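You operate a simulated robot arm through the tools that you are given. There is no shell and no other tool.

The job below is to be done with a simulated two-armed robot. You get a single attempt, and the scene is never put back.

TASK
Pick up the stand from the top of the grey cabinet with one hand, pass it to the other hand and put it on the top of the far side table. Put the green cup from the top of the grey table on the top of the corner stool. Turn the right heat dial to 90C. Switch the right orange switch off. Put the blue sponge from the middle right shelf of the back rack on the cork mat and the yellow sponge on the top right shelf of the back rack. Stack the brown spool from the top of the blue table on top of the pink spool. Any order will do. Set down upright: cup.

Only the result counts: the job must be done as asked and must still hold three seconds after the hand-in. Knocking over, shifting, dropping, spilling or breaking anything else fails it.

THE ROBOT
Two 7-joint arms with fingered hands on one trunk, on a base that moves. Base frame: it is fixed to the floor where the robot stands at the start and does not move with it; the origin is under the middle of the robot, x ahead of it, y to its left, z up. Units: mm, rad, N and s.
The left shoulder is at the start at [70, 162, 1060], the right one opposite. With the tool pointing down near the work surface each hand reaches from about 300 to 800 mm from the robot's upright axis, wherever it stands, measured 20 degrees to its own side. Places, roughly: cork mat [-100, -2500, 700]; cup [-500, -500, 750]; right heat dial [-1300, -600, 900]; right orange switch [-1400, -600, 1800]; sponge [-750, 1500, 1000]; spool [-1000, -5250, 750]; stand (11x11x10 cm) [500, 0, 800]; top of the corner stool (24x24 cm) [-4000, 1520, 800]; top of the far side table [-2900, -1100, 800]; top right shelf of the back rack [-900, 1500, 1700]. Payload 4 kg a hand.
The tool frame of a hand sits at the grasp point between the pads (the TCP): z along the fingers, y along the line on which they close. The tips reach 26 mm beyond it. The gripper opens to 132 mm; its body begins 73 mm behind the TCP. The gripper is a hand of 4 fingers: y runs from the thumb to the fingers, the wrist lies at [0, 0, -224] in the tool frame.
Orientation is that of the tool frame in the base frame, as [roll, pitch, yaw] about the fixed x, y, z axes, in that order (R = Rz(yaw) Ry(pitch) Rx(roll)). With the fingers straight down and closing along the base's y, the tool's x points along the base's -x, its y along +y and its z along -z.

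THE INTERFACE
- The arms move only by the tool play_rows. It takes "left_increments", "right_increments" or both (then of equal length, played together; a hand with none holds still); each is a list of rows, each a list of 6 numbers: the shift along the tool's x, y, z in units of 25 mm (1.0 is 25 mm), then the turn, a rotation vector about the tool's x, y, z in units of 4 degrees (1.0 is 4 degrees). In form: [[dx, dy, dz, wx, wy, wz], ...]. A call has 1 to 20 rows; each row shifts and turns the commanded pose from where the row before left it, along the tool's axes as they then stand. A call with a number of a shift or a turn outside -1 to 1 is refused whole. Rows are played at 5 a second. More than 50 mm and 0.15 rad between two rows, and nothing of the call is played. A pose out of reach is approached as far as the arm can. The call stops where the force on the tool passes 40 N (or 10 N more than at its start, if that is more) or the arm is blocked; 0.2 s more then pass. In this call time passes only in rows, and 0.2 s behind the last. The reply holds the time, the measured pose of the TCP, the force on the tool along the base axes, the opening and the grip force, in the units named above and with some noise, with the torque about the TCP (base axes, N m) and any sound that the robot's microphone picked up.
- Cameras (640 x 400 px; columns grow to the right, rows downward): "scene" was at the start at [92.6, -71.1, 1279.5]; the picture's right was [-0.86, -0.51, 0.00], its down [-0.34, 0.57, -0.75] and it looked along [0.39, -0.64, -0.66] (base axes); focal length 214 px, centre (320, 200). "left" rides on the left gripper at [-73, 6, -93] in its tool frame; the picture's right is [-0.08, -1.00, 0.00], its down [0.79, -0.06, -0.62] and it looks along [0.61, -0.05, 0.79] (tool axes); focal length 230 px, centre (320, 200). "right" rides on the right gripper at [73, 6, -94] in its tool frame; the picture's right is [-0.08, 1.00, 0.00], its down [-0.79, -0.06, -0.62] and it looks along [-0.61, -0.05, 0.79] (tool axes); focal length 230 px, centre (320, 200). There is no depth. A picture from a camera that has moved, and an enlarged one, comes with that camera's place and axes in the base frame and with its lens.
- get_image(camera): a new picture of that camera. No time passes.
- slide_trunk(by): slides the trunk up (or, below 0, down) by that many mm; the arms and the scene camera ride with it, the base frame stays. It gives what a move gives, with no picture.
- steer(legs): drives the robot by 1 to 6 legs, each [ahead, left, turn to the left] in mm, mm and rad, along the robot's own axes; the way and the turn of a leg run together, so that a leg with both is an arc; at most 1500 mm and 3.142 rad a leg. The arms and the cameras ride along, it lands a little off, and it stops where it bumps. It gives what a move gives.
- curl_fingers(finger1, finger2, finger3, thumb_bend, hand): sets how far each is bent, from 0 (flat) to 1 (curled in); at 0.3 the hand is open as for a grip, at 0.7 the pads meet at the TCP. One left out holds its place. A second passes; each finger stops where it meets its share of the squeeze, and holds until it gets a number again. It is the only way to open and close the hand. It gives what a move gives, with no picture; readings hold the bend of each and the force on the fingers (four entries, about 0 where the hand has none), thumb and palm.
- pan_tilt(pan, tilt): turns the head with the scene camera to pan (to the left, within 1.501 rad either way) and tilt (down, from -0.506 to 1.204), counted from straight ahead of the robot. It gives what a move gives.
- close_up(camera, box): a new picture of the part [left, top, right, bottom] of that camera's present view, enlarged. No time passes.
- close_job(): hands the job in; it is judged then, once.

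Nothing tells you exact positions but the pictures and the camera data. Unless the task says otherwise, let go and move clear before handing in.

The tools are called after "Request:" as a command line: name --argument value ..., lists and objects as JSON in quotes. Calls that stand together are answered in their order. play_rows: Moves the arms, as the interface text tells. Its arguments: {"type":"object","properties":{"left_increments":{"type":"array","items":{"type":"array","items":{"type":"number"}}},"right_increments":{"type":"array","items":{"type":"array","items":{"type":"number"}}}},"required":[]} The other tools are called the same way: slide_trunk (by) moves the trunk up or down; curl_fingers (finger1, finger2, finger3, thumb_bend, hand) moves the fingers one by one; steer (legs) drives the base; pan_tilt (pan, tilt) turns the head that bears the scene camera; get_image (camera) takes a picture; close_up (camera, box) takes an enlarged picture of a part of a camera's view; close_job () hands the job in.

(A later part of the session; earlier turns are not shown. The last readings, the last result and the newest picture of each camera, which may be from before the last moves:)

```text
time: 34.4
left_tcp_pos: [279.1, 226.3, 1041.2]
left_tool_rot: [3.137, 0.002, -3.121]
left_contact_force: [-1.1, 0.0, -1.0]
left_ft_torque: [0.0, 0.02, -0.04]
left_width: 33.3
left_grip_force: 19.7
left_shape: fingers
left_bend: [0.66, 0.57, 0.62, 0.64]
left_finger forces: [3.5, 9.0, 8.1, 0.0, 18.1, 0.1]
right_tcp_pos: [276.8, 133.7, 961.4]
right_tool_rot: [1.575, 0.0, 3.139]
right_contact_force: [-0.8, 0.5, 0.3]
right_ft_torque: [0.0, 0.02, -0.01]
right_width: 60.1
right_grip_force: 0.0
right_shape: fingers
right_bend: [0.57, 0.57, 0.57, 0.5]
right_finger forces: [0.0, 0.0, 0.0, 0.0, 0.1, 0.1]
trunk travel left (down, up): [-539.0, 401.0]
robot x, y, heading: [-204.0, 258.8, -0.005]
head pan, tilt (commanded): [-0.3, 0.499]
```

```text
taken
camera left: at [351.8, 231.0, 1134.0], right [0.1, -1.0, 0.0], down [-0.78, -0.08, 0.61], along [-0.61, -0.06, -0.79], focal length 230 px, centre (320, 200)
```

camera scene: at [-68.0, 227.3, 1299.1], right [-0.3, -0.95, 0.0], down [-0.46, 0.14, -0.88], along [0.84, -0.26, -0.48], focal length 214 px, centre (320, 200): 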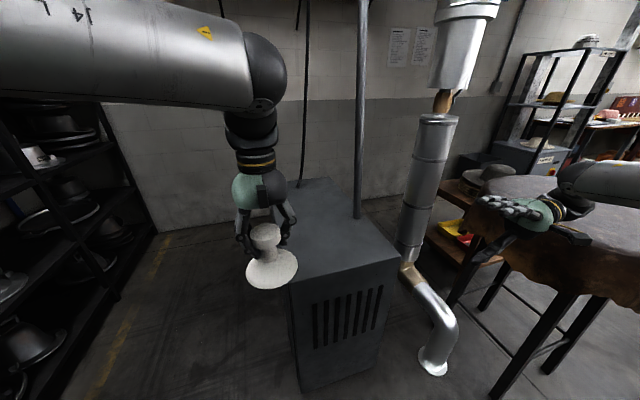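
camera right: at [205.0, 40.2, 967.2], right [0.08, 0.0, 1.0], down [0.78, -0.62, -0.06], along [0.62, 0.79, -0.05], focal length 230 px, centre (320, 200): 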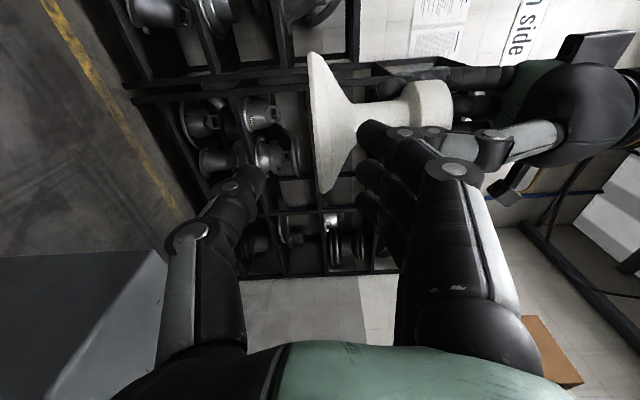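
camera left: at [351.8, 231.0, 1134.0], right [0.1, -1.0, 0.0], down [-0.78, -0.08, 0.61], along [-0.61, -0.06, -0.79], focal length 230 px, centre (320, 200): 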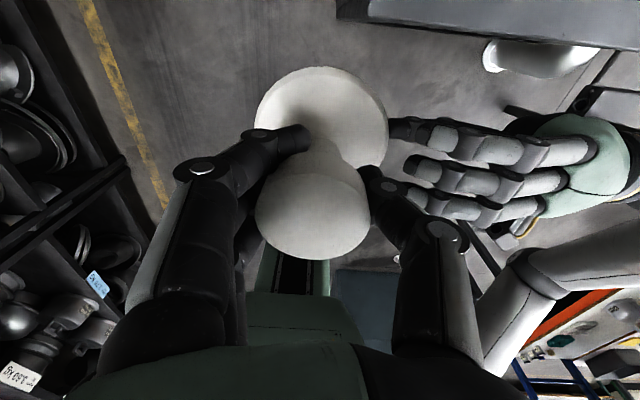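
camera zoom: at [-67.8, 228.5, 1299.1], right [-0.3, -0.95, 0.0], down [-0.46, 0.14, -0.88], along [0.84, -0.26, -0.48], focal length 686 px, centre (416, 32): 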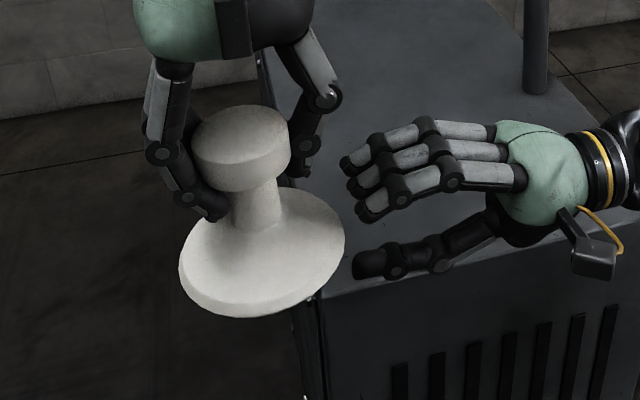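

The base of the stand turns out to be conical, so pinching the rim could slip. The 40 mm neck is a better grip, with the right hand horizontal and its camera on the upper side. I will back off and roll the right hand 90 degrees about its own axis.

Request:
play_rows --right_increments '[[0, 0, -1, 0, 0, 0], [0, 0, -1, 0, 0, 0], [0, 0, -1, 0, 0, 0], [0, 0, -1, 0, 0, 1], [0, 0, 0, 0, 0, 1], [0, 0, 0, 0, 0, 1], [0, 0, 0, 0, 0, 1], [0, 0, 0, 0, 0, 1], [0, 0, 0, 0, 0, 1], [0, 0, 0, 0, 0, 1], [0, 0, 0, 0, 0, 1], [0, 0, 0, 0, 0, 1], [0, 0, 0, 0, 0, 1], [0, 0, 0, 0, 0, 1], [0, 0, 0, 0, 0, 1], [0, 0, 0, 0, 0, 1], [0, 0, 0, 0, 0, 1], [0, 0, 0, 0, 0, 1], [0, 0, 0, 0, 0, 1], [0, 0, 0, 0, 0, 1]]'

Request:
get_image --camera "scene"

Request:
get_image --camera "right"

```text
time: 38.5
left_tcp_pos: [279.7, 225.7, 1041.2]
left_tool_rot: [3.137, 0.001, -3.121]
left_contact_force: [0.7, 0.0, -0.8]
left_ft_torque: [0.0, 0.0, 0.01]
left_width: 33.2
left_grip_force: 19.7
left_shape: fingers
left_bend: [0.66, 0.57, 0.62, 0.64]
left_finger forces: [3.4, 9.2, 8.2, 0.1, 18.0, 0.0]
right_tcp_pos: [275.8, 33.2, 959.2]
right_tool_rot: [1.578, -1.188, 3.133]
right_contact_force: [-0.1, 0.9, 0.8]
right_ft_torque: [0.02, -0.02, 0.04]
right_width: 59.9
right_grip_force: 0.0
right_shape: fingers
right_bend: [0.57, 0.57, 0.57, 0.5]
right_finger forces: [0.0, 0.0, 0.0, 0.1, 0.0, 0.0]
trunk travel left (down, up): [-539.0, 401.0]
robot x, y, heading: [-207.2, 254.9, -0.003]
head pan, tilt (commanded): [-0.3, 0.499]
```

```text
taken
camera scene: at [-68.0, 228.0, 1299.1], right [-0.3, -0.95, 0.0], down [-0.46, 0.14, -0.88], along [0.84, -0.26, -0.48], focal length 214 px, centre (320, 200)
```

scene: 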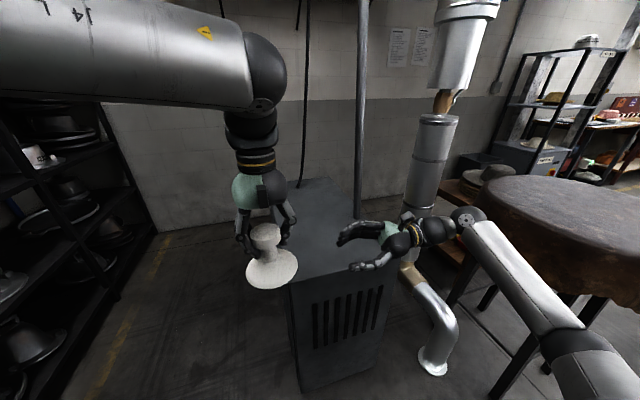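

```text
taken
camera right: at [255.4, -60.6, 1030.7], right [0.95, 0.0, 0.3], down [0.23, -0.62, -0.75], along [0.19, 0.79, -0.59], focal length 230 px, centre (320, 200)
```

right: 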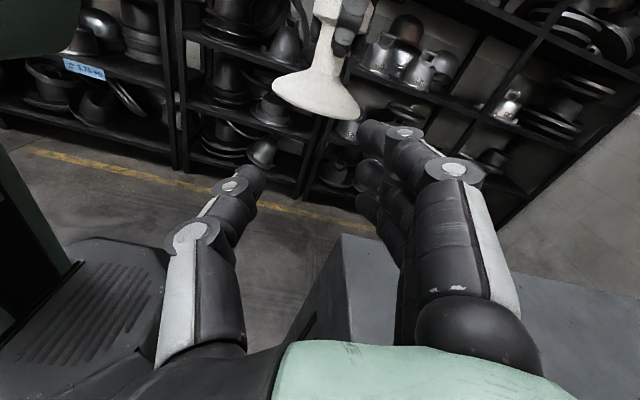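

The roll works without trouble. I will finish it, pitch the right hand about 12 degrees down, and turn the left hand about the vertical so its thumb is out of the right hand's way.

Request:
play_rows --left_increments '[[0, 0, 0, 0, 0, -1], [0, 0, 0, 0, 0, -1], [0, 0, 0, 0, 0, -1], [0, 0, 0, 0, 0, -1], [0, 0, 0, 0, 0, -1], [0, 0, 0, 0, 0, -1], [0, 0, 0, 0, 0, -1], [0, 0, 0, 0, 0, -1], [0, 0, 0, 0, 0, -1], [0, 0, 0, 0, 0, -1], [0, 0, 0, 0, 0, -1], [0, 0, 0, 0, 0, -1], [0, 0, 0, 0, 0, -1], [0, 0, 0, 0, 0, -1], [0, 0, 0, 0, 0, -1], [0, 0, 0, 0, 0, -1], [0, 0, 0, 0, 0, -1]]' --right_increments '[[0, 0, 0, 0, 0, 1], [0, 0, 0, 0, 0, 1], [0, 0, 0, 0, 0, 1], [0, 0, 0, 0, 0, 1], [0, 0, 0, 0, 0, 1], [0, 0, 0, 0, 0, 0.5], [0, 0, 0, 0, -1, 0], [0, 0, 0, 0, -1, 0], [0, 0, 0, 0, -1, 0], [0, 0, 0, 0, 0, 0], [0, 0, 0, 0, 0, 0], [0, 0, 0, 0, 0, 0], [0, 0, 0, 0, 0, 0], [0, 0, 0, 0, 0, 0], [0, 0, 0, 0, 0, 0], [0, 0, 0, 0, 0, 0], [0, 0, 0, 0, 0, 0]]'

Request:
get_image --camera "scene"

Request:
get_image --camera "right"

Request:
get_image --camera "left"

```text
time: 42.1
left_tcp_pos: [278.4, 225.6, 1041.3]
left_tool_rot: [-3.14, 0.006, -1.932]
left_contact_force: [-1.2, 0.5, 0.0]
left_ft_torque: [0.0, 0.02, 0.0]
left_width: 33.6
left_grip_force: 19.6
left_shape: fingers
left_bend: [0.66, 0.57, 0.62, 0.64]
left_finger forces: [3.4, 9.2, 8.3, 0.1, 18.1, 0.0]
right_tcp_pos: [277.9, 32.7, 960.8]
right_tool_rot: [-3.14, -1.357, 1.566]
right_contact_force: [0.8, -0.3, -0.2]
right_ft_torque: [0.0, 0.05, -0.02]
right_width: 60.1
right_grip_force: 0.0
right_shape: fingers
right_bend: [0.57, 0.57, 0.57, 0.5]
right_finger forces: [0.0, 0.0, 0.0, 0.1, 0.0, 0.0]
trunk travel left (down, up): [-539.0, 401.0]
robot x, y, heading: [-206.4, 253.9, -0.003]
head pan, tilt (commanded): [-0.3, 0.499]
```

```text
taken
camera scene: at [-68.0, 228.0, 1299.1], right [-0.3, -0.95, 0.0], down [-0.46, 0.14, -0.88], along [0.84, -0.26, -0.48], focal length 214 px, centre (320, 200)
```

scene: 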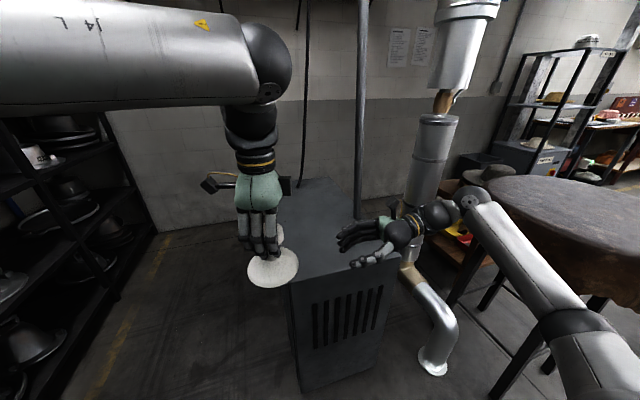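

```text
taken
camera right: at [283.9, -43.5, 1051.3], right [1.0, -0.02, -0.08], down [-0.06, -0.77, -0.64], along [-0.05, 0.64, -0.77], focal length 230 px, centre (320, 200)
```

right: 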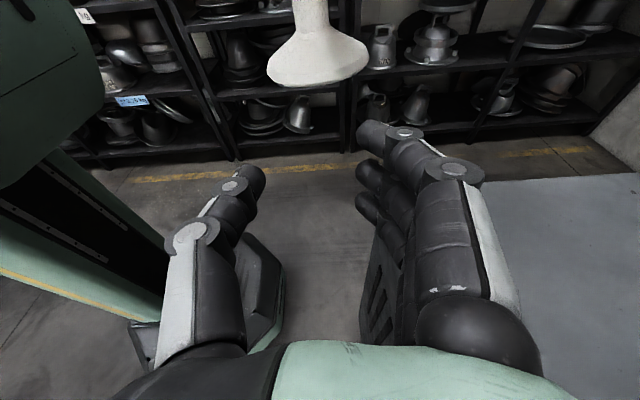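

```text
taken
camera left: at [299.1, 294.1, 1134.5], right [0.96, -0.28, 0.0], down [-0.22, -0.76, 0.61], along [-0.17, -0.59, -0.79], focal length 230 px, centre (320, 200)
```

left: 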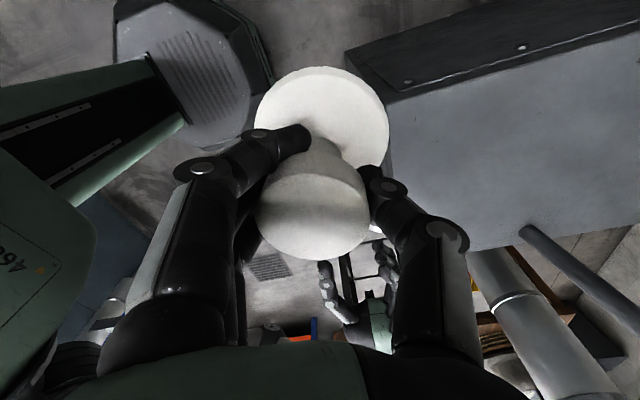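

The hands are well placed now: left fingers on the near side, left thumb ahead, and the right hand pointing at the stand. I will pre-shape the right hand so that only the middle finger and thumb will close on the neck first.

Request:
curl_fingers --hand "right" --finger1 0.05 --finger2 0.42 --finger3 0.3 --thumb_bend 0.42

Request:
get_image --camera "right"

Request:
close_up --camera "scene" --box '[220, 160, 540, 360]'

```text
time: 43.1
left_tcp_pos: [278.7, 224.9, 1041.4]
left_tool_rot: [3.141, 0.004, -1.934]
left_contact_force: [0.4, -0.1, -0.8]
left_ft_torque: [-0.03, -0.02, 0.0]
left_width: 33.4
left_grip_force: 19.6
left_shape: fingers
left_bend: [0.66, 0.57, 0.62, 0.64]
left_finger forces: [3.6, 9.1, 8.3, 0.0, 18.2, 0.0]
right_tcp_pos: [278.4, 33.2, 960.8]
right_tool_rot: [-3.14, -1.357, 1.568]
right_contact_force: [0.9, 0.1, 0.4]
right_ft_torque: [0.03, 0.0, -0.03]
right_width: 141.9
right_grip_force: 0.0
right_shape: fingers
right_bend: [0.05, 0.42, 0.3, 0.42]
right_finger forces: [0.1, 0.0, 0.0, 0.0, 0.0, 0.0]
trunk travel left (down, up): [-539.0, 401.0]
robot x, y, heading: [-208.7, 251.2, -0.006]
head pan, tilt (commanded): [-0.3, 0.499]
```

```text
taken
camera right: at [283.9, -43.5, 1051.3], right [1.0, -0.02, -0.08], down [-0.06, -0.77, -0.64], along [-0.05, 0.64, -0.77], focal length 230 px, centre (320, 200)
```

right: 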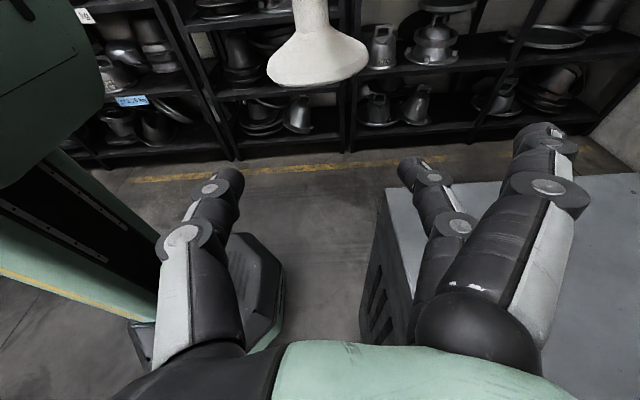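

```text
2.00 times, centred on (380, 260) of scene
camera zoom: at [-68.0, 228.0, 1299.1], right [-0.3, -0.95, 0.0], down [-0.46, 0.14, -0.88], along [0.84, -0.26, -0.48], focal length 429 px, centre (200, 80)
```

zoom: 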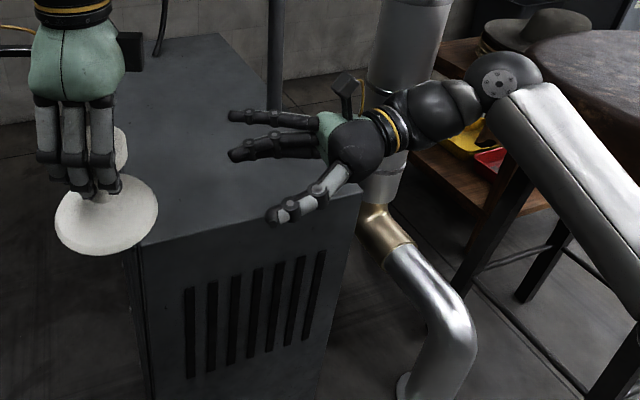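

Finger 1 is the upper one, so it stays open, away from the left hand. I will raise the right hand to neck height and approach to about 70 mm from the neck axis, then check.

Request:
curl_fingers --hand "right" --finger3 0.1

Request:
play_rows --right_increments '[[0.63, 0, -0.135, 0, 0, 0], [0.63, 0, -0.135, 0, 0, 0], [0.212, 0, 0.977, 0, 0, 0], [0.212, 0, 0.977, 0, 0, 0], [0.212, 0, 0.977, 0, 0, 0], [0.212, 0, 0.977, 0, 0, 0], [0.212, 0, 0.977, 0, 0, 0]]'

Request:
get_image --camera "right"

Request:
close_up --camera "scene" --box '[220, 180, 420, 305]'

Request:
get_image --camera "left"

```text
time: 44.1
left_tcp_pos: [278.0, 225.5, 1040.7]
left_tool_rot: [-3.141, 0.004, -1.934]
left_contact_force: [0.2, 0.1, -0.9]
left_ft_torque: [0.02, 0.02, -0.01]
left_width: 33.1
left_grip_force: 19.5
left_shape: fingers
left_bend: [0.66, 0.57, 0.62, 0.64]
left_finger forces: [3.5, 9.1, 8.3, 0.1, 18.1, 0.0]
right_tcp_pos: [277.9, 34.1, 960.0]
right_tool_rot: [-3.141, -1.358, 1.566]
right_contact_force: [0.4, 0.3, 0.1]
right_ft_torque: [0.03, -0.01, 0.02]
right_width: 141.9
right_grip_force: 0.1
right_shape: fingers
right_bend: [0.05, 0.42, 0.1, 0.42]
right_finger forces: [0.0, 0.1, 0.1, 0.0, 0.0, 0.0]
trunk travel left (down, up): [-539.0, 401.0]
robot x, y, heading: [-207.7, 256.8, 0.001]
head pan, tilt (commanded): [-0.3, 0.499]
```

```text
time: 45.8
left_tcp_pos: [279.0, 225.7, 1040.9]
left_tool_rot: [3.14, 0.006, -1.933]
left_contact_force: [-0.4, 0.7, -0.6]
left_ft_torque: [0.0, -0.01, 0.01]
left_width: 33.0
left_grip_force: 19.2
left_shape: fingers
left_bend: [0.66, 0.57, 0.62, 0.64]
left_finger forces: [3.5, 9.1, 8.3, 0.0, 18.1, 0.1]
right_tcp_pos: [281.0, 158.6, 991.4]
right_tool_rot: [-3.138, -1.357, 1.566]
right_contact_force: [0.3, -0.3, -0.6]
right_ft_torque: [0.02, 0.03, -0.04]
right_width: 141.9
right_grip_force: 0.1
right_shape: fingers
right_bend: [0.05, 0.42, 0.1, 0.42]
right_finger forces: [0.0, 0.0, 0.1, 0.0, 0.0, 0.0]
trunk travel left (down, up): [-539.0, 401.0]
robot x, y, heading: [-205.8, 253.7, 0.0]
head pan, tilt (commanded): [-0.3, 0.499]
```

```text
taken
camera right: at [286.5, 81.4, 1082.9], right [1.0, -0.02, -0.08], down [-0.06, -0.77, -0.64], along [-0.05, 0.64, -0.77], focal length 230 px, centre (320, 200)
```

right: 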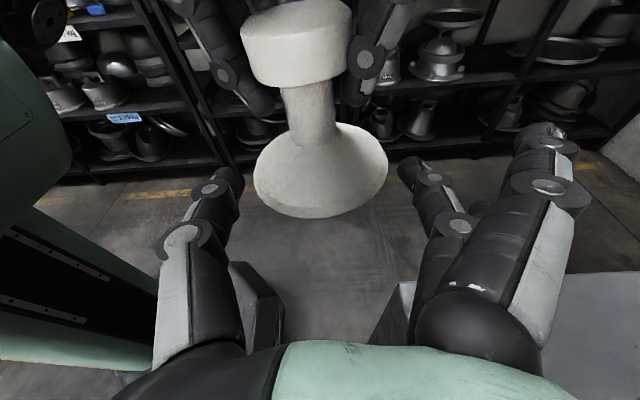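

```text
3.20 times, centred on (320, 242) of scene
camera zoom: at [-67.7, 228.6, 1299.1], right [-0.3, -0.95, 0.0], down [-0.46, 0.14, -0.88], along [0.84, -0.26, -0.48], focal length 686 px, centre (320, 64)
```

zoom: 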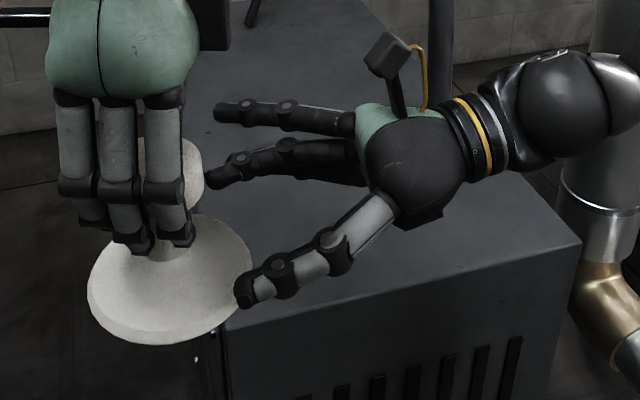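

```text
taken
camera left: at [299.5, 294.5, 1134.3], right [0.96, -0.28, 0.0], down [-0.22, -0.76, 0.61], along [-0.17, -0.59, -0.79], focal length 230 px, centre (320, 200)
```

left: 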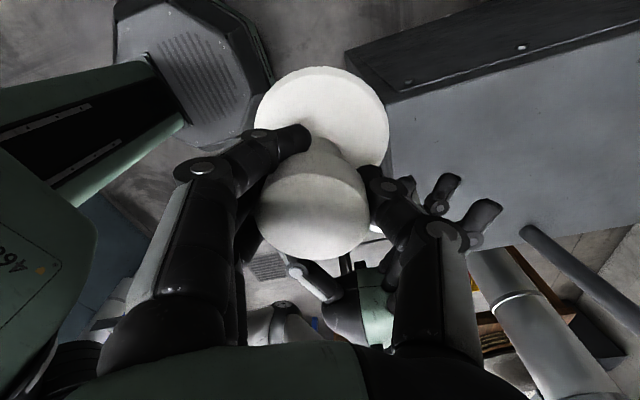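

The neck is in clear view below the left fingertips and almost centred, about 3 mm to the left. I will advance the remaining 69 mm so that the neck sits between the right thumb and middle finger.

Request:
play_rows --right_increments '[[0.185, -0.04, 0.9, 0, 0, 0], [0.185, -0.04, 0.9, 0, 0, 0], [0.185, -0.04, 0.9, 0, 0, 0]]'

Request:
get_image --camera "right"

Request:
close_up --camera "scene" --box '[220, 180, 420, 305]'

Request:
get_image --camera "left"

```text
time: 46.5
left_tcp_pos: [279.4, 227.8, 1040.8]
left_tool_rot: [-3.14, 0.006, -1.933]
left_contact_force: [0.3, 0.1, -0.8]
left_ft_torque: [-0.03, -0.01, 0.01]
left_width: 33.1
left_grip_force: 19.4
left_shape: fingers
left_bend: [0.66, 0.57, 0.62, 0.64]
left_finger forces: [3.5, 9.1, 8.3, 0.0, 18.1, 0.1]
right_tcp_pos: [275.8, 228.0, 992.1]
right_tool_rot: [-3.139, -1.357, 1.566]
right_contact_force: [-0.4, 0.0, -0.3]
right_ft_torque: [0.01, 0.0, 0.01]
right_width: 142.0
right_grip_force: 0.0
right_shape: fingers
right_bend: [0.05, 0.42, 0.1, 0.42]
right_finger forces: [0.0, 0.0, 0.0, 0.0, 0.1, 0.0]
trunk travel left (down, up): [-539.0, 401.0]
robot x, y, heading: [-200.0, 256.6, -0.003]
head pan, tilt (commanded): [-0.3, 0.499]
```

```text
taken
camera right: at [282.8, 150.7, 1083.3], right [1.0, -0.02, -0.08], down [-0.06, -0.77, -0.64], along [-0.05, 0.64, -0.77], focal length 230 px, centre (320, 200)
```

right: 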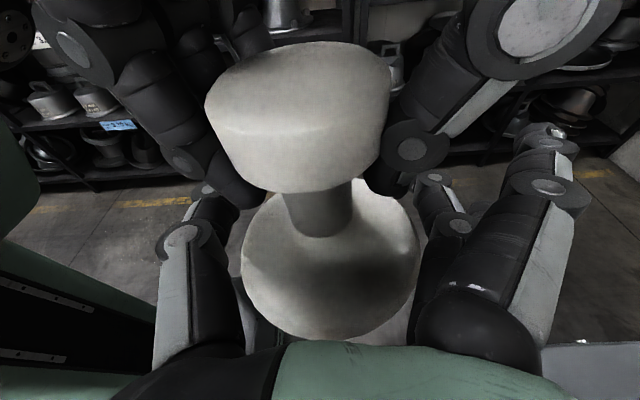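

```text
3.20 times, centred on (320, 242) of scene
camera zoom: at [-67.7, 228.8, 1299.1], right [-0.3, -0.95, 0.0], down [-0.46, 0.14, -0.88], along [0.84, -0.26, -0.48], focal length 686 px, centre (320, 64)
```

zoom: 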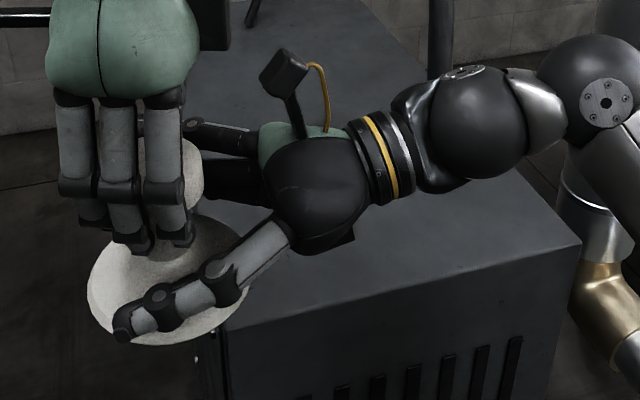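

```text
taken
camera left: at [299.4, 294.7, 1134.3], right [0.96, -0.28, 0.0], down [-0.22, -0.76, 0.61], along [-0.17, -0.59, -0.79], focal length 230 px, centre (320, 200)
```

left: 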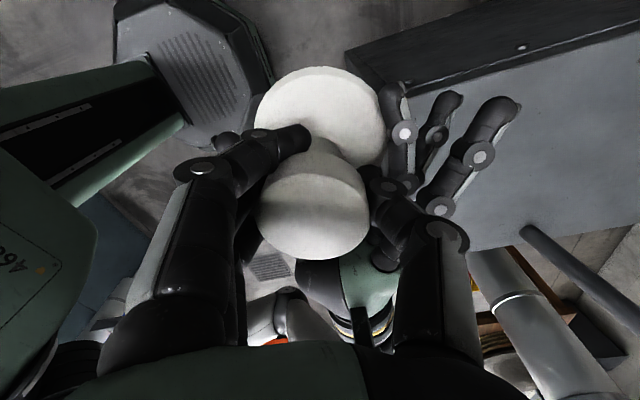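

The neck is between the right thumb and the middle finger, with no contact so far. I will close those two on it.

Request:
curl_fingers --hand "right" --finger2 0.66 --thumb_bend 0.66

Request:
get_image --camera "right"

Request:
close_up --camera "scene" --box '[220, 180, 420, 305]'

Request:
get_image --camera "left"

```text
time: 47.5
left_tcp_pos: [278.4, 225.1, 1039.7]
left_tool_rot: [-3.141, 0.005, -1.937]
left_contact_force: [10.2, -3.7, -2.9]
left_ft_torque: [-0.23, -0.38, 0.16]
left_width: 34.3
left_grip_force: 20.4
left_shape: fingers
left_bend: [0.67, 0.58, 0.62, 0.64]
left_finger forces: [3.8, 6.9, 8.1, 0.1, 21.4, 0.1]
right_tcp_pos: [275.8, 226.9, 992.4]
right_tool_rot: [-3.14, -1.359, 1.567]
right_contact_force: [-9.0, 4.2, 2.6]
right_ft_torque: [-0.02, -0.07, -0.17]
right_width: 120.1
right_grip_force: 11.9
right_shape: fingers
right_bend: [0.05, 0.54, 0.1, 0.61]
right_finger forces: [0.0, 7.6, 0.0, 0.0, 16.3, 0.0]
trunk travel left (down, up): [-539.0, 401.0]
robot x, y, heading: [-202.6, 251.3, 0.004]
head pan, tilt (commanded): [-0.3, 0.499]
```

```text
taken
camera right: at [282.3, 150.1, 1083.3], right [1.0, -0.02, -0.08], down [-0.06, -0.77, -0.64], along [-0.05, 0.64, -0.77], focal length 230 px, centre (320, 200)
```

right: 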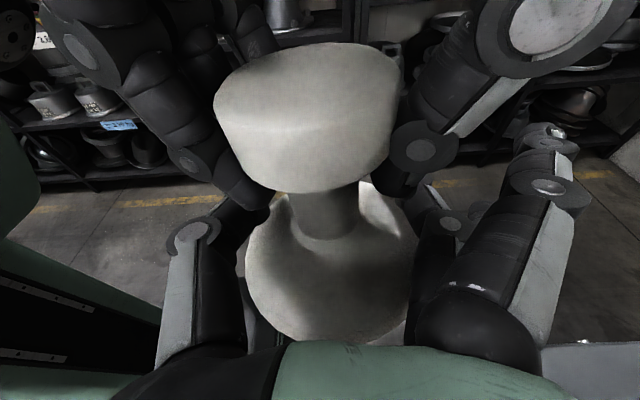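

```text
3.20 times, centred on (320, 242) of scene
camera zoom: at [-68.0, 228.1, 1299.1], right [-0.3, -0.95, 0.0], down [-0.46, 0.14, -0.88], along [0.84, -0.26, -0.48], focal length 686 px, centre (320, 64)
```

zoom: 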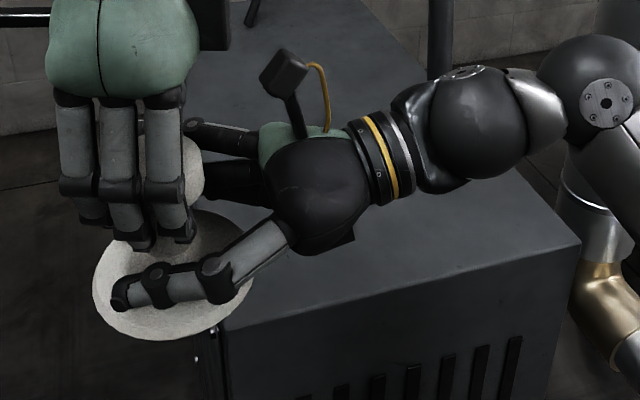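

```text
taken
camera left: at [299.3, 294.1, 1134.5], right [0.96, -0.28, 0.0], down [-0.22, -0.76, 0.61], along [-0.17, -0.59, -0.79], focal length 230 px, centre (320, 200)
```

left: 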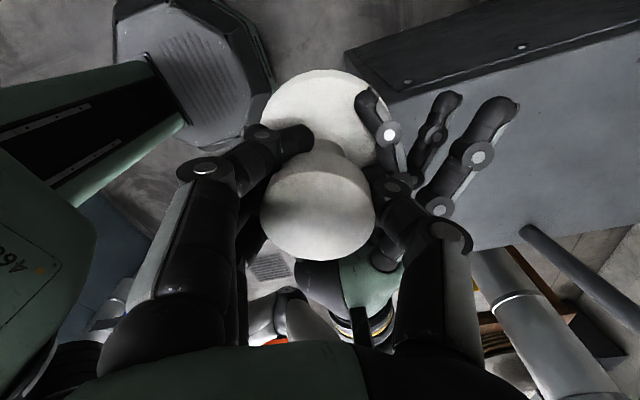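

The thumb pushes harder than the single middle finger, about 10 N against the left hand. I will ease the thumb a little and add the lower finger against the cone to balance it.

Request:
curl_fingers --hand "right" --finger2 0.66 --finger3 0.66 --thumb_bend 0.585

Request:
get_image --camera "right"

Request:
get_image --camera "left"

```text
time: 48.5
left_tcp_pos: [278.7, 225.0, 1040.7]
left_tool_rot: [3.141, 0.005, -1.936]
left_contact_force: [-5.7, -4.8, -3.9]
left_ft_torque: [-0.18, 0.26, 0.06]
left_width: 33.7
left_grip_force: 21.2
left_shape: fingers
left_bend: [0.66, 0.58, 0.62, 0.64]
left_finger forces: [4.8, 9.6, 11.5, 0.1, 16.6, 0.0]
right_tcp_pos: [277.6, 224.7, 992.8]
right_tool_rot: [-3.141, -1.36, 1.567]
right_contact_force: [6.1, 4.4, 2.9]
right_ft_torque: [0.02, 0.02, -0.04]
right_width: 126.4
right_grip_force: 14.6
right_shape: fingers
right_bend: [0.05, 0.56, 0.47, 0.55]
right_finger forces: [0.1, 6.6, 9.0, 0.0, 12.9, 0.1]
trunk travel left (down, up): [-539.0, 401.0]
robot x, y, heading: [-204.1, 255.7, -0.006]
head pan, tilt (commanded): [-0.3, 0.499]
```

```text
taken
camera right: at [282.9, 149.6, 1083.5], right [1.0, -0.02, -0.08], down [-0.06, -0.77, -0.64], along [-0.05, 0.64, -0.77], focal length 230 px, centre (320, 200)
```

right: 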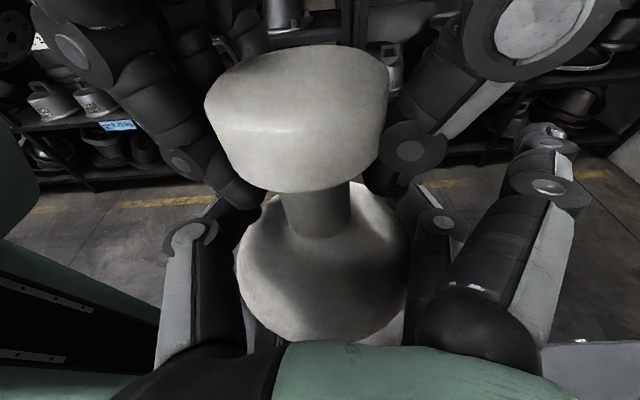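

```text
taken
camera left: at [298.9, 293.8, 1134.2], right [0.96, -0.28, 0.0], down [-0.22, -0.76, 0.61], along [-0.17, -0.59, -0.79], focal length 230 px, centre (320, 200)
```

left: 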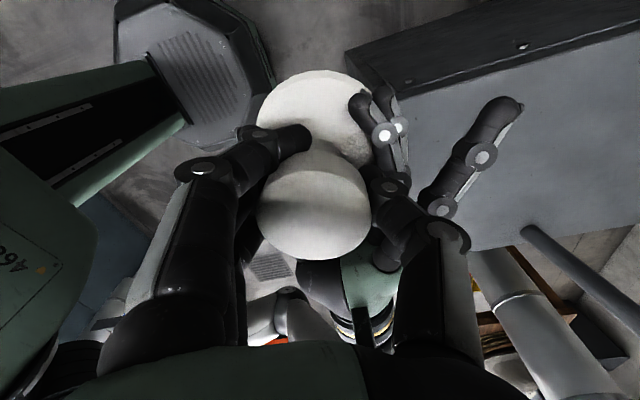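

The forces are nearly balanced. I will firm up the thumb slightly, then release the left hand.

Request:
curl_fingers --hand "right" --thumb_bend 0.62

```text
time: 49.5
left_tcp_pos: [279.5, 225.6, 1040.4]
left_tool_rot: [3.14, 0.005, -1.933]
left_contact_force: [-3.3, -4.9, -7.3]
left_ft_torque: [-0.2, 0.23, 0.16]
left_width: 33.5
left_grip_force: 22.0
left_shape: fingers
left_bend: [0.66, 0.58, 0.62, 0.64]
left_finger forces: [4.9, 9.1, 10.8, 0.0, 17.9, 0.0]
right_tcp_pos: [276.4, 227.4, 992.3]
right_tool_rot: [-3.141, -1.358, 1.569]
right_contact_force: [3.8, 5.3, 5.1]
right_ft_torque: [-0.04, -0.03, -0.17]
right_width: 125.1
right_grip_force: 18.2
right_shape: fingers
right_bend: [0.05, 0.56, 0.48, 0.57]
right_finger forces: [0.0, 7.8, 10.4, 0.1, 17.9, 0.0]
trunk travel left (down, up): [-539.0, 401.0]
robot x, y, heading: [-204.1, 254.6, -0.0]
head pan, tilt (commanded): [-0.3, 0.499]
```

The right hand holds the neck with 18 N on three digits. I will open the left hand just enough to clear the knob.

Request:
curl_fingers --hand "left" --finger1 0.44 --finger2 0.44 --finger3 0.44 --thumb_bend 0.44

Request:
get_image --camera "right"

Request:
get_image --camera "left"

Request:
close_up --camera "scene" --box '[220, 180, 420, 305]'

```text
time: 50.5
left_tcp_pos: [279.3, 226.7, 1040.9]
left_tool_rot: [3.141, 0.004, -1.935]
left_contact_force: [0.3, 0.3, -0.9]
left_ft_torque: [0.0, -0.03, -0.01]
left_width: 89.9
left_grip_force: 0.1
left_shape: fingers
left_bend: [0.44, 0.44, 0.44, 0.44]
left_finger forces: [0.1, 0.0, 0.0, 0.0, 0.0, 0.0]
right_tcp_pos: [275.9, 226.0, 992.4]
right_tool_rot: [-3.14, -1.358, 1.564]
right_contact_force: [-0.3, -0.2, -0.2]
right_ft_torque: [0.01, 0.01, 0.01]
right_width: 110.0
right_grip_force: 0.1
right_shape: fingers
right_bend: [0.05, 0.63, 0.56, 0.62]
right_finger forces: [0.0, 0.0, 0.0, 0.1, 0.1, 0.0]
trunk travel left (down, up): [-539.0, 401.0]
robot x, y, heading: [-202.0, 252.8, -0.0]
head pan, tilt (commanded): [-0.3, 0.499]
```

```text
taken
camera right: at [282.5, 149.8, 1083.2], right [1.0, -0.02, -0.08], down [-0.06, -0.77, -0.64], along [-0.05, 0.64, -0.77], focal length 230 px, centre (320, 200)
```

right: 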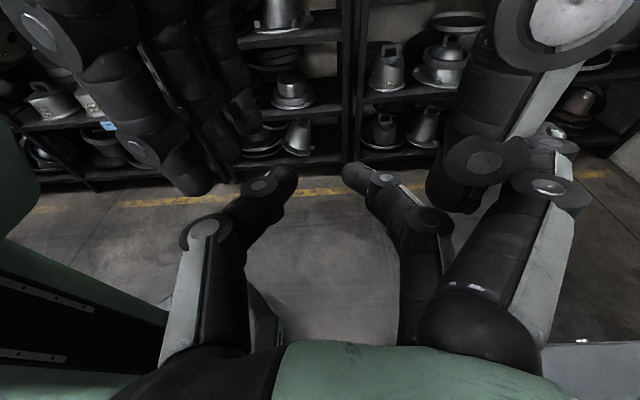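

```text
taken
camera left: at [299.1, 294.0, 1134.5], right [0.96, -0.28, 0.0], down [-0.22, -0.76, 0.61], along [-0.17, -0.59, -0.79], focal length 230 px, centre (320, 200)
```

left: 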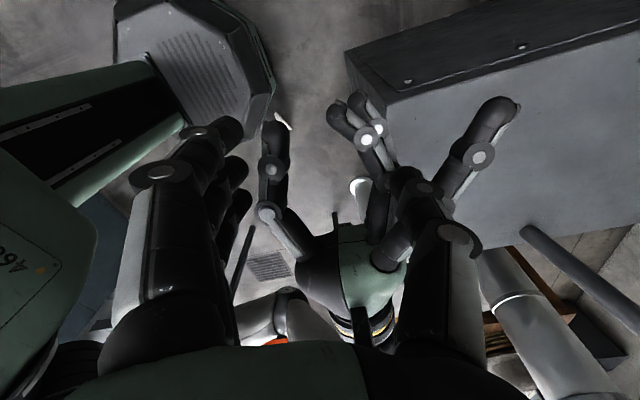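

```text
3.20 times, centred on (320, 242) of scene
camera zoom: at [-68.0, 228.0, 1299.1], right [-0.3, -0.95, 0.0], down [-0.46, 0.14, -0.88], along [0.84, -0.26, -0.48], focal length 686 px, centre (320, 64)
```

zoom: 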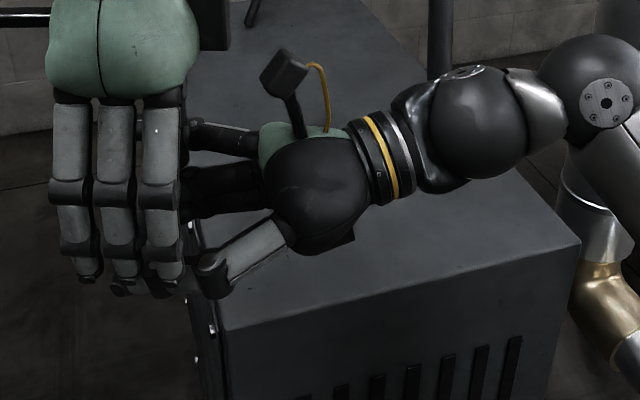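

The stand slipped out of the right hand when the left let go, so it must be on the floor. I will lift the left hand clear and look for it.

Request:
play_rows --left_increments '[[0, 0, -1, 0, 0, 0], [0, 0, -1, 0, 0, 0], [0, 0, -1, 0, 0, 0], [0, 0, -1, 0, 0, 0]]'

Request:
get_image --camera "left"

Request:
pan_tilt --pan 0 --tilt 1.2

Request:
get_image --camera "scene"

Request:
pan_tilt --pan 0.6 --tilt 0.9

Request:
get_image --camera "scene"

```text
time: 51.5
left_tcp_pos: [276.9, 223.5, 1140.7]
left_tool_rot: [-3.142, 0.007, -1.932]
left_contact_force: [0.3, 0.4, 0.4]
left_ft_torque: [0.03, 0.0, -0.01]
left_width: 89.8
left_grip_force: 0.0
left_shape: fingers
left_bend: [0.44, 0.44, 0.44, 0.44]
left_finger forces: [0.1, 0.0, 0.0, 0.1, 0.0, 0.1]
right_tcp_pos: [275.0, 225.4, 993.0]
right_tool_rot: [3.137, -1.359, 1.571]
right_contact_force: [-0.2, -0.8, -0.2]
right_ft_torque: [0.02, -0.02, -0.02]
right_width: 109.9
right_grip_force: 0.0
right_shape: fingers
right_bend: [0.05, 0.63, 0.56, 0.62]
right_finger forces: [0.1, 0.1, 0.1, 0.0, 0.1, 0.0]
trunk travel left (down, up): [-539.0, 401.0]
robot x, y, heading: [-207.3, 251.9, 0.003]
head pan, tilt (commanded): [-0.3, 0.499]
```

```text
taken
camera left: at [297.7, 292.4, 1235.0], right [0.96, -0.28, 0.0], down [-0.22, -0.76, 0.61], along [-0.17, -0.59, -0.79], focal length 230 px, centre (320, 200)
```

left: 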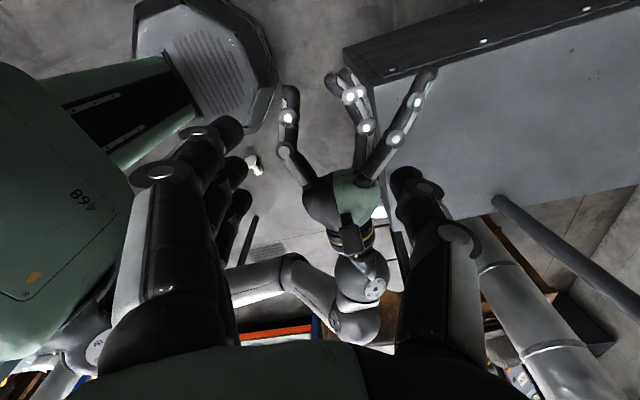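

```text
time: 52.6
left_tcp_pos: [277.3, 225.6, 1139.5]
left_tool_rot: [3.142, 0.003, -1.934]
left_contact_force: [-0.2, 0.2, 1.0]
left_ft_torque: [-0.04, 0.03, 0.03]
left_width: 89.5
left_grip_force: 0.1
left_shape: fingers
left_bend: [0.44, 0.44, 0.44, 0.44]
left_finger forces: [0.1, 0.0, 0.1, 0.0, 0.1, 0.0]
right_tcp_pos: [276.1, 226.6, 991.6]
right_tool_rot: [-3.138, -1.36, 1.567]
right_contact_force: [-0.3, -1.0, 0.2]
right_ft_torque: [-0.01, -0.04, 0.02]
right_width: 109.9
right_grip_force: 0.2
right_shape: fingers
right_bend: [0.05, 0.63, 0.56, 0.62]
right_finger forces: [0.0, 0.0, 0.1, 0.1, 0.0, 0.0]
trunk travel left (down, up): [-539.0, 401.0]
robot x, y, heading: [-205.3, 258.2, -0.004]
head pan, tilt (commanded): [0.0, 1.201]
```

```text
taken
camera scene: at [-98.9, 255.0, 1245.5], right [0.0, -1.0, 0.0], down [-0.93, 0.0, -0.36], along [0.36, 0.0, -0.93], focal length 214 px, centre (320, 200)
```

scene: 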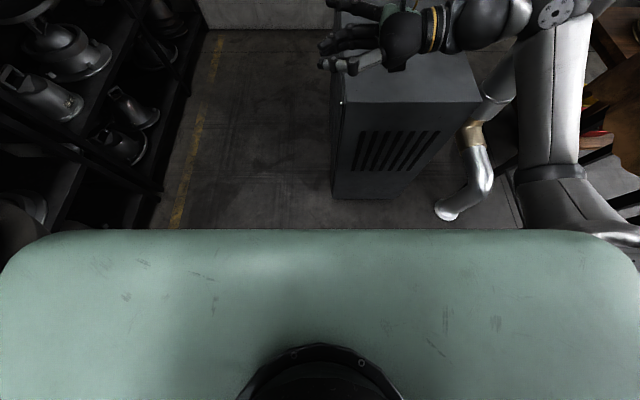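

```text
time: 53.6
left_tcp_pos: [278.0, 226.5, 1140.6]
left_tool_rot: [-3.14, 0.006, -1.933]
left_contact_force: [0.8, 0.7, 0.1]
left_ft_torque: [0.02, 0.02, 0.02]
left_width: 89.7
left_grip_force: 0.0
left_shape: fingers
left_bend: [0.44, 0.44, 0.44, 0.44]
left_finger forces: [0.0, 0.1, 0.1, 0.1, 0.0, 0.0]
right_tcp_pos: [275.7, 226.3, 992.6]
right_tool_rot: [-3.14, -1.357, 1.566]
right_contact_force: [0.3, -0.3, 0.1]
right_ft_torque: [-0.04, -0.01, 0.02]
right_width: 109.6
right_grip_force: 0.1
right_shape: fingers
right_bend: [0.05, 0.63, 0.56, 0.62]
right_finger forces: [0.0, 0.0, 0.1, 0.0, 0.1, 0.0]
trunk travel left (down, up): [-539.0, 401.0]
robot x, y, heading: [-204.3, 256.8, -0.003]
head pan, tilt (commanded): [0.6, 0.901]
```

```text
taken
camera scene: at [-92.5, 297.6, 1265.3], right [0.56, -0.83, 0.0], down [-0.65, -0.44, -0.62], along [0.51, 0.35, -0.78], focal length 214 px, centre (320, 200)
```

scene: 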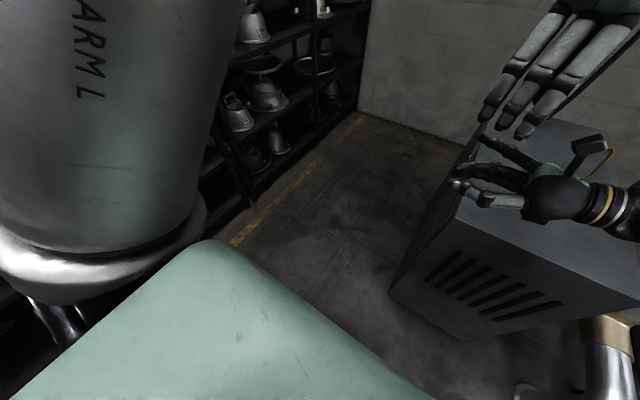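

There is something white on the floor right of the base. I will enlarge that part of the left camera's view.

Request:
close_up --camera "left" --box '[200, 110, 360, 210]'

Request:
pan_tilt --pan -1.5 --tilt 1.0

Request:
get_image --camera "scene"

```text
4.00 times, centred on (280, 160) of left
camera zoom: at [299.0, 293.3, 1234.1], right [0.96, -0.28, 0.0], down [-0.22, -0.76, 0.61], along [-0.17, -0.59, -0.79], focal length 920 px, centre (480, 360)
```

zoom: 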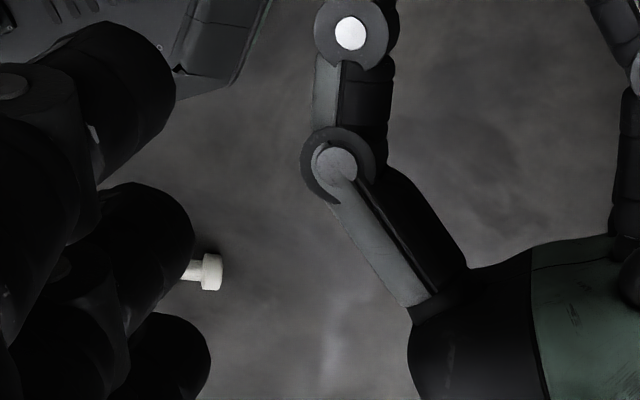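

```text
time: 55.6
left_tcp_pos: [278.5, 225.9, 1139.1]
left_tool_rot: [3.141, 0.005, -1.934]
left_contact_force: [0.0, -0.6, 0.3]
left_ft_torque: [0.02, 0.01, -0.01]
left_width: 89.8
left_grip_force: 0.1
left_shape: fingers
left_bend: [0.44, 0.44, 0.44, 0.44]
left_finger forces: [0.1, 0.0, 0.0, 0.0, 0.0, 0.0]
right_tcp_pos: [276.1, 226.0, 992.6]
right_tool_rot: [-3.141, -1.357, 1.567]
right_contact_force: [-0.4, -0.9, 0.3]
right_ft_torque: [-0.02, -0.02, -0.01]
right_width: 109.7
right_grip_force: 0.0
right_shape: fingers
right_bend: [0.05, 0.63, 0.56, 0.62]
right_finger forces: [0.1, 0.0, 0.0, 0.0, 0.0, 0.0]
trunk travel left (down, up): [-539.0, 401.0]
robot x, y, heading: [-204.6, 251.4, -0.001]
head pan, tilt (commanded): [-1.499, 1.0]
```

```text
taken
camera scene: at [-150.0, 185.6, 1258.1], right [-1.0, -0.07, 0.0], down [-0.06, 0.84, -0.54], along [0.04, -0.54, -0.84], focal length 214 px, centre (320, 200)
```

scene: 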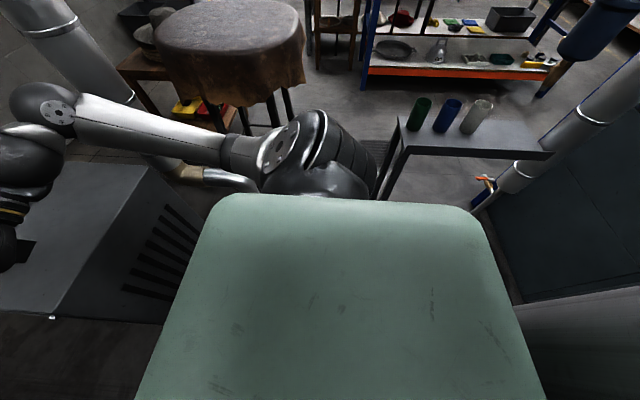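

The stand lies on its side on the floor, near [-315, -320] by the cup table. I will turn the left hand back and withdraw the right hand so I can see it clearly.

Request:
play_rows --left_increments '[[0, 0, 0, 0, 0, 1], [0, 0, 0, 0, 0, 1], [0, 0, 0, 0, 0, 1], [0, 0, 0, 0, 0, 1], [0, 0, 0, 0, 0, 1], [0, 0, 0, 0, 0, 1], [0, 0, 0, 0, 0, 1], [0, 0, 0, 0, 0, 1]]' --right_increments '[[-0.2, 0, -0.95, 0, 0, 0], [-0.2, 0, -0.95, 0, 0, 0], [-0.2, 0, -0.95, 0, 0, 0], [-0.2, 0, -0.95, 0, 0, 0], [-0.2, 0, -0.95, 0, 0, 0], [-0.2, 0, -0.95, 0, 0, 0], [-0.2, 0, -0.95, 0, 0, 0], [-0.2, 0, -0.95, 0, 0, 0]]'

Request:
get_image --camera "left"

Request:
get_image --camera "right"

```text
time: 57.4
left_tcp_pos: [279.2, 224.4, 1139.5]
left_tool_rot: [3.14, 0.005, -2.493]
left_contact_force: [0.6, -0.5, -0.8]
left_ft_torque: [-0.04, 0.03, 0.04]
left_width: 89.9
left_grip_force: 0.0
left_shape: fingers
left_bend: [0.44, 0.44, 0.44, 0.44]
left_finger forces: [0.0, 0.0, 0.0, 0.0, 0.0, 0.0]
right_tcp_pos: [274.2, 31.6, 991.1]
right_tool_rot: [-3.14, -1.36, 1.567]
right_contact_force: [-0.6, 0.0, -0.7]
right_ft_torque: [0.02, -0.01, 0.0]
right_width: 109.9
right_grip_force: 0.0
right_shape: fingers
right_bend: [0.05, 0.63, 0.56, 0.62]
right_finger forces: [0.0, 0.0, 0.0, 0.1, 0.0, 0.0]
trunk travel left (down, up): [-539.0, 401.0]
robot x, y, heading: [-203.9, 251.1, -0.004]
head pan, tilt (commanded): [-1.499, 1.0]
```

```text
taken
camera left: at [332.8, 271.1, 1234.5], right [0.66, -0.75, 0.0], down [-0.59, -0.53, 0.61], along [-0.46, -0.4, -0.79], focal length 230 px, centre (320, 200)
```

left: 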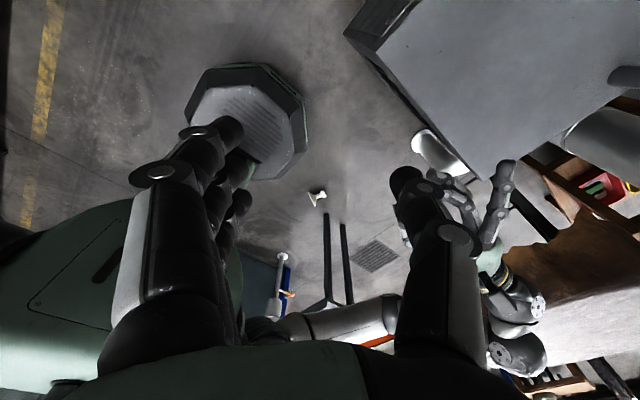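

```text
taken
camera right: at [280.3, -45.7, 1082.5], right [1.0, -0.02, -0.08], down [-0.06, -0.77, -0.64], along [-0.05, 0.64, -0.77], focal length 230 px, centre (320, 200)
```

right: 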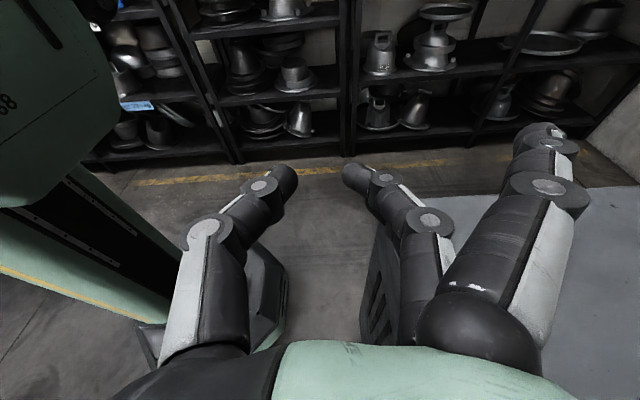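

Request:
close_up --camera "left" --box '[260, 145, 420, 245]'

```text
4.00 times, centred on (340, 195) of left
camera zoom: at [332.8, 271.1, 1234.5], right [0.66, -0.75, 0.0], down [-0.59, -0.53, 0.61], along [-0.46, -0.4, -0.79], focal length 920 px, centre (240, 220)
```

zoom: 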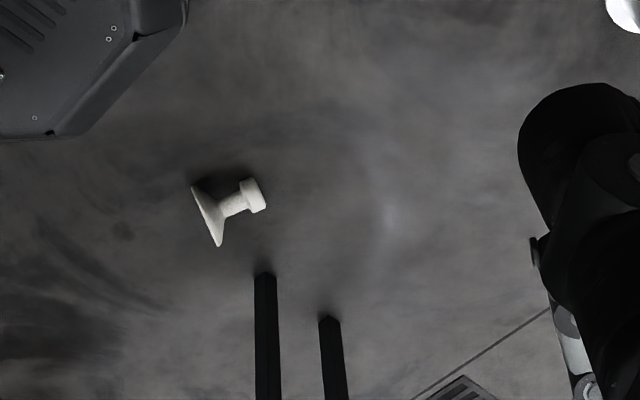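

The stand is at rest on its side, its base near [-385, -282] and its knob near [-319, -321]. I will turn right on the spot to face it, then shift sideways so the left hand can pick it off the floor.

Request:
steer --legs '[[0, 0, -1.571]]'

Request:
pan_tilt --pan 0 --tilt 0.9

Request:
get_image --camera "scene"

Request:
pan_tilt --pan -1.0 --tilt 0.7

Request:
get_image --camera "scene"

```text
time: 61.6
left_tcp_pos: [-232.7, -228.0, 1140.2]
left_tool_rot: [3.137, 0.005, 2.223]
left_contact_force: [-0.3, -0.3, 0.6]
left_ft_torque: [0.03, 0.01, 0.01]
left_width: 89.6
left_grip_force: 0.0
left_shape: fingers
left_bend: [0.44, 0.44, 0.44, 0.44]
left_finger forces: [0.1, 0.0, 0.0, 0.0, 0.0, 0.0]
right_tcp_pos: [-425.8, -224.1, 990.5]
right_tool_rot: [-3.139, -1.357, 0.001]
right_contact_force: [0.3, 0.1, 0.4]
right_ft_torque: [-0.03, 0.0, -0.02]
right_width: 109.7
right_grip_force: 0.1
right_shape: fingers
right_bend: [0.05, 0.63, 0.56, 0.62]
right_finger forces: [0.1, 0.0, 0.0, 0.1, 0.0, 0.1]
trunk travel left (down, up): [-539.0, 401.0]
robot x, y, heading: [-207.7, 253.5, -1.569]
head pan, tilt (commanded): [-1.499, 1.0]
```

```text
time: 63.2
left_tcp_pos: [-233.0, -228.1, 1139.9]
left_tool_rot: [3.138, 0.004, 2.224]
left_contact_force: [0.1, 0.4, 0.5]
left_ft_torque: [-0.01, 0.0, 0.01]
left_width: 89.7
left_grip_force: 0.0
left_shape: fingers
left_bend: [0.44, 0.44, 0.44, 0.44]
left_finger forces: [0.0, 0.1, 0.1, 0.1, 0.0, 0.0]
right_tcp_pos: [-424.2, -224.7, 991.5]
right_tool_rot: [-3.14, -1.357, 0.0]
right_contact_force: [0.0, 0.2, -1.1]
right_ft_torque: [-0.02, 0.01, -0.02]
right_width: 109.7
right_grip_force: 0.0
right_shape: fingers
right_bend: [0.05, 0.63, 0.56, 0.62]
right_finger forces: [0.0, 0.0, 0.1, 0.0, 0.0, 0.0]
trunk travel left (down, up): [-539.0, 401.0]
robot x, y, heading: [-205.6, 254.2, -1.565]
head pan, tilt (commanded): [0.0, 0.901]
```

```text
taken
camera scene: at [-205.2, 129.6, 1265.3], right [-1.0, 0.0, 0.0], down [0.0, 0.78, -0.62], along [0.0, -0.62, -0.78], focal length 214 px, centre (320, 200)
```

scene: 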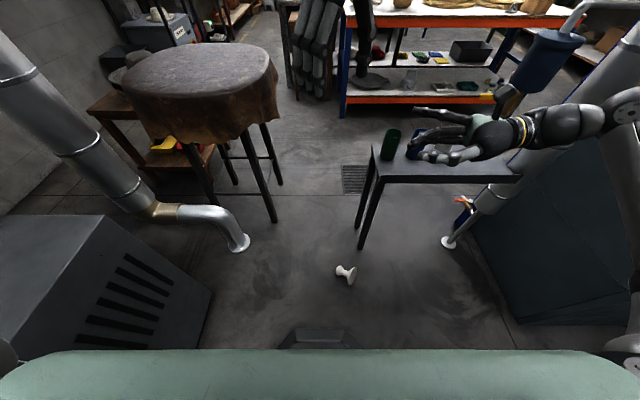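

```text
time: 64.5
left_tcp_pos: [-231.9, -227.2, 1139.6]
left_tool_rot: [3.137, 0.004, 2.224]
left_contact_force: [-0.8, 0.2, -0.6]
left_ft_torque: [0.02, -0.01, -0.01]
left_width: 89.7
left_grip_force: 0.1
left_shape: fingers
left_bend: [0.44, 0.44, 0.44, 0.44]
left_finger forces: [0.0, 0.0, 0.0, 0.0, 0.0, 0.0]
right_tcp_pos: [-424.0, -226.3, 991.6]
right_tool_rot: [-3.139, -1.357, 0.0]
right_contact_force: [-0.1, -0.6, -0.2]
right_ft_torque: [0.01, -0.03, -0.01]
right_width: 109.6
right_grip_force: 0.1
right_shape: fingers
right_bend: [0.05, 0.63, 0.56, 0.62]
right_finger forces: [0.0, 0.0, 0.0, 0.1, 0.0, 0.0]
trunk travel left (down, up): [-539.0, 401.0]
robot x, y, heading: [-206.7, 252.5, -1.568]
head pan, tilt (commanded): [-1.0, 0.7]
```

```text
taken
camera scene: at [-276.6, 159.1, 1281.4], right [-0.54, 0.84, 0.0], down [0.54, 0.35, -0.76], along [-0.64, -0.41, -0.64], focal length 214 px, centre (320, 200)
```

scene: 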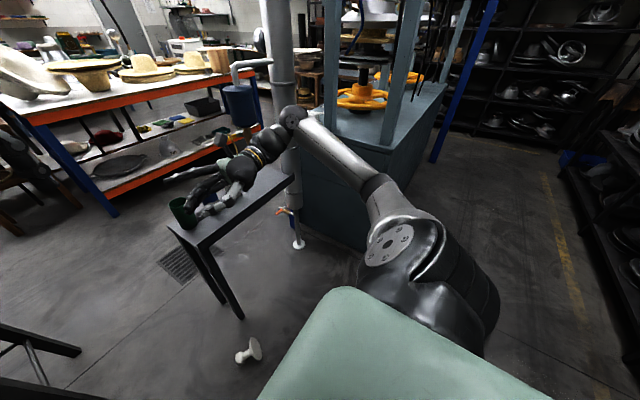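

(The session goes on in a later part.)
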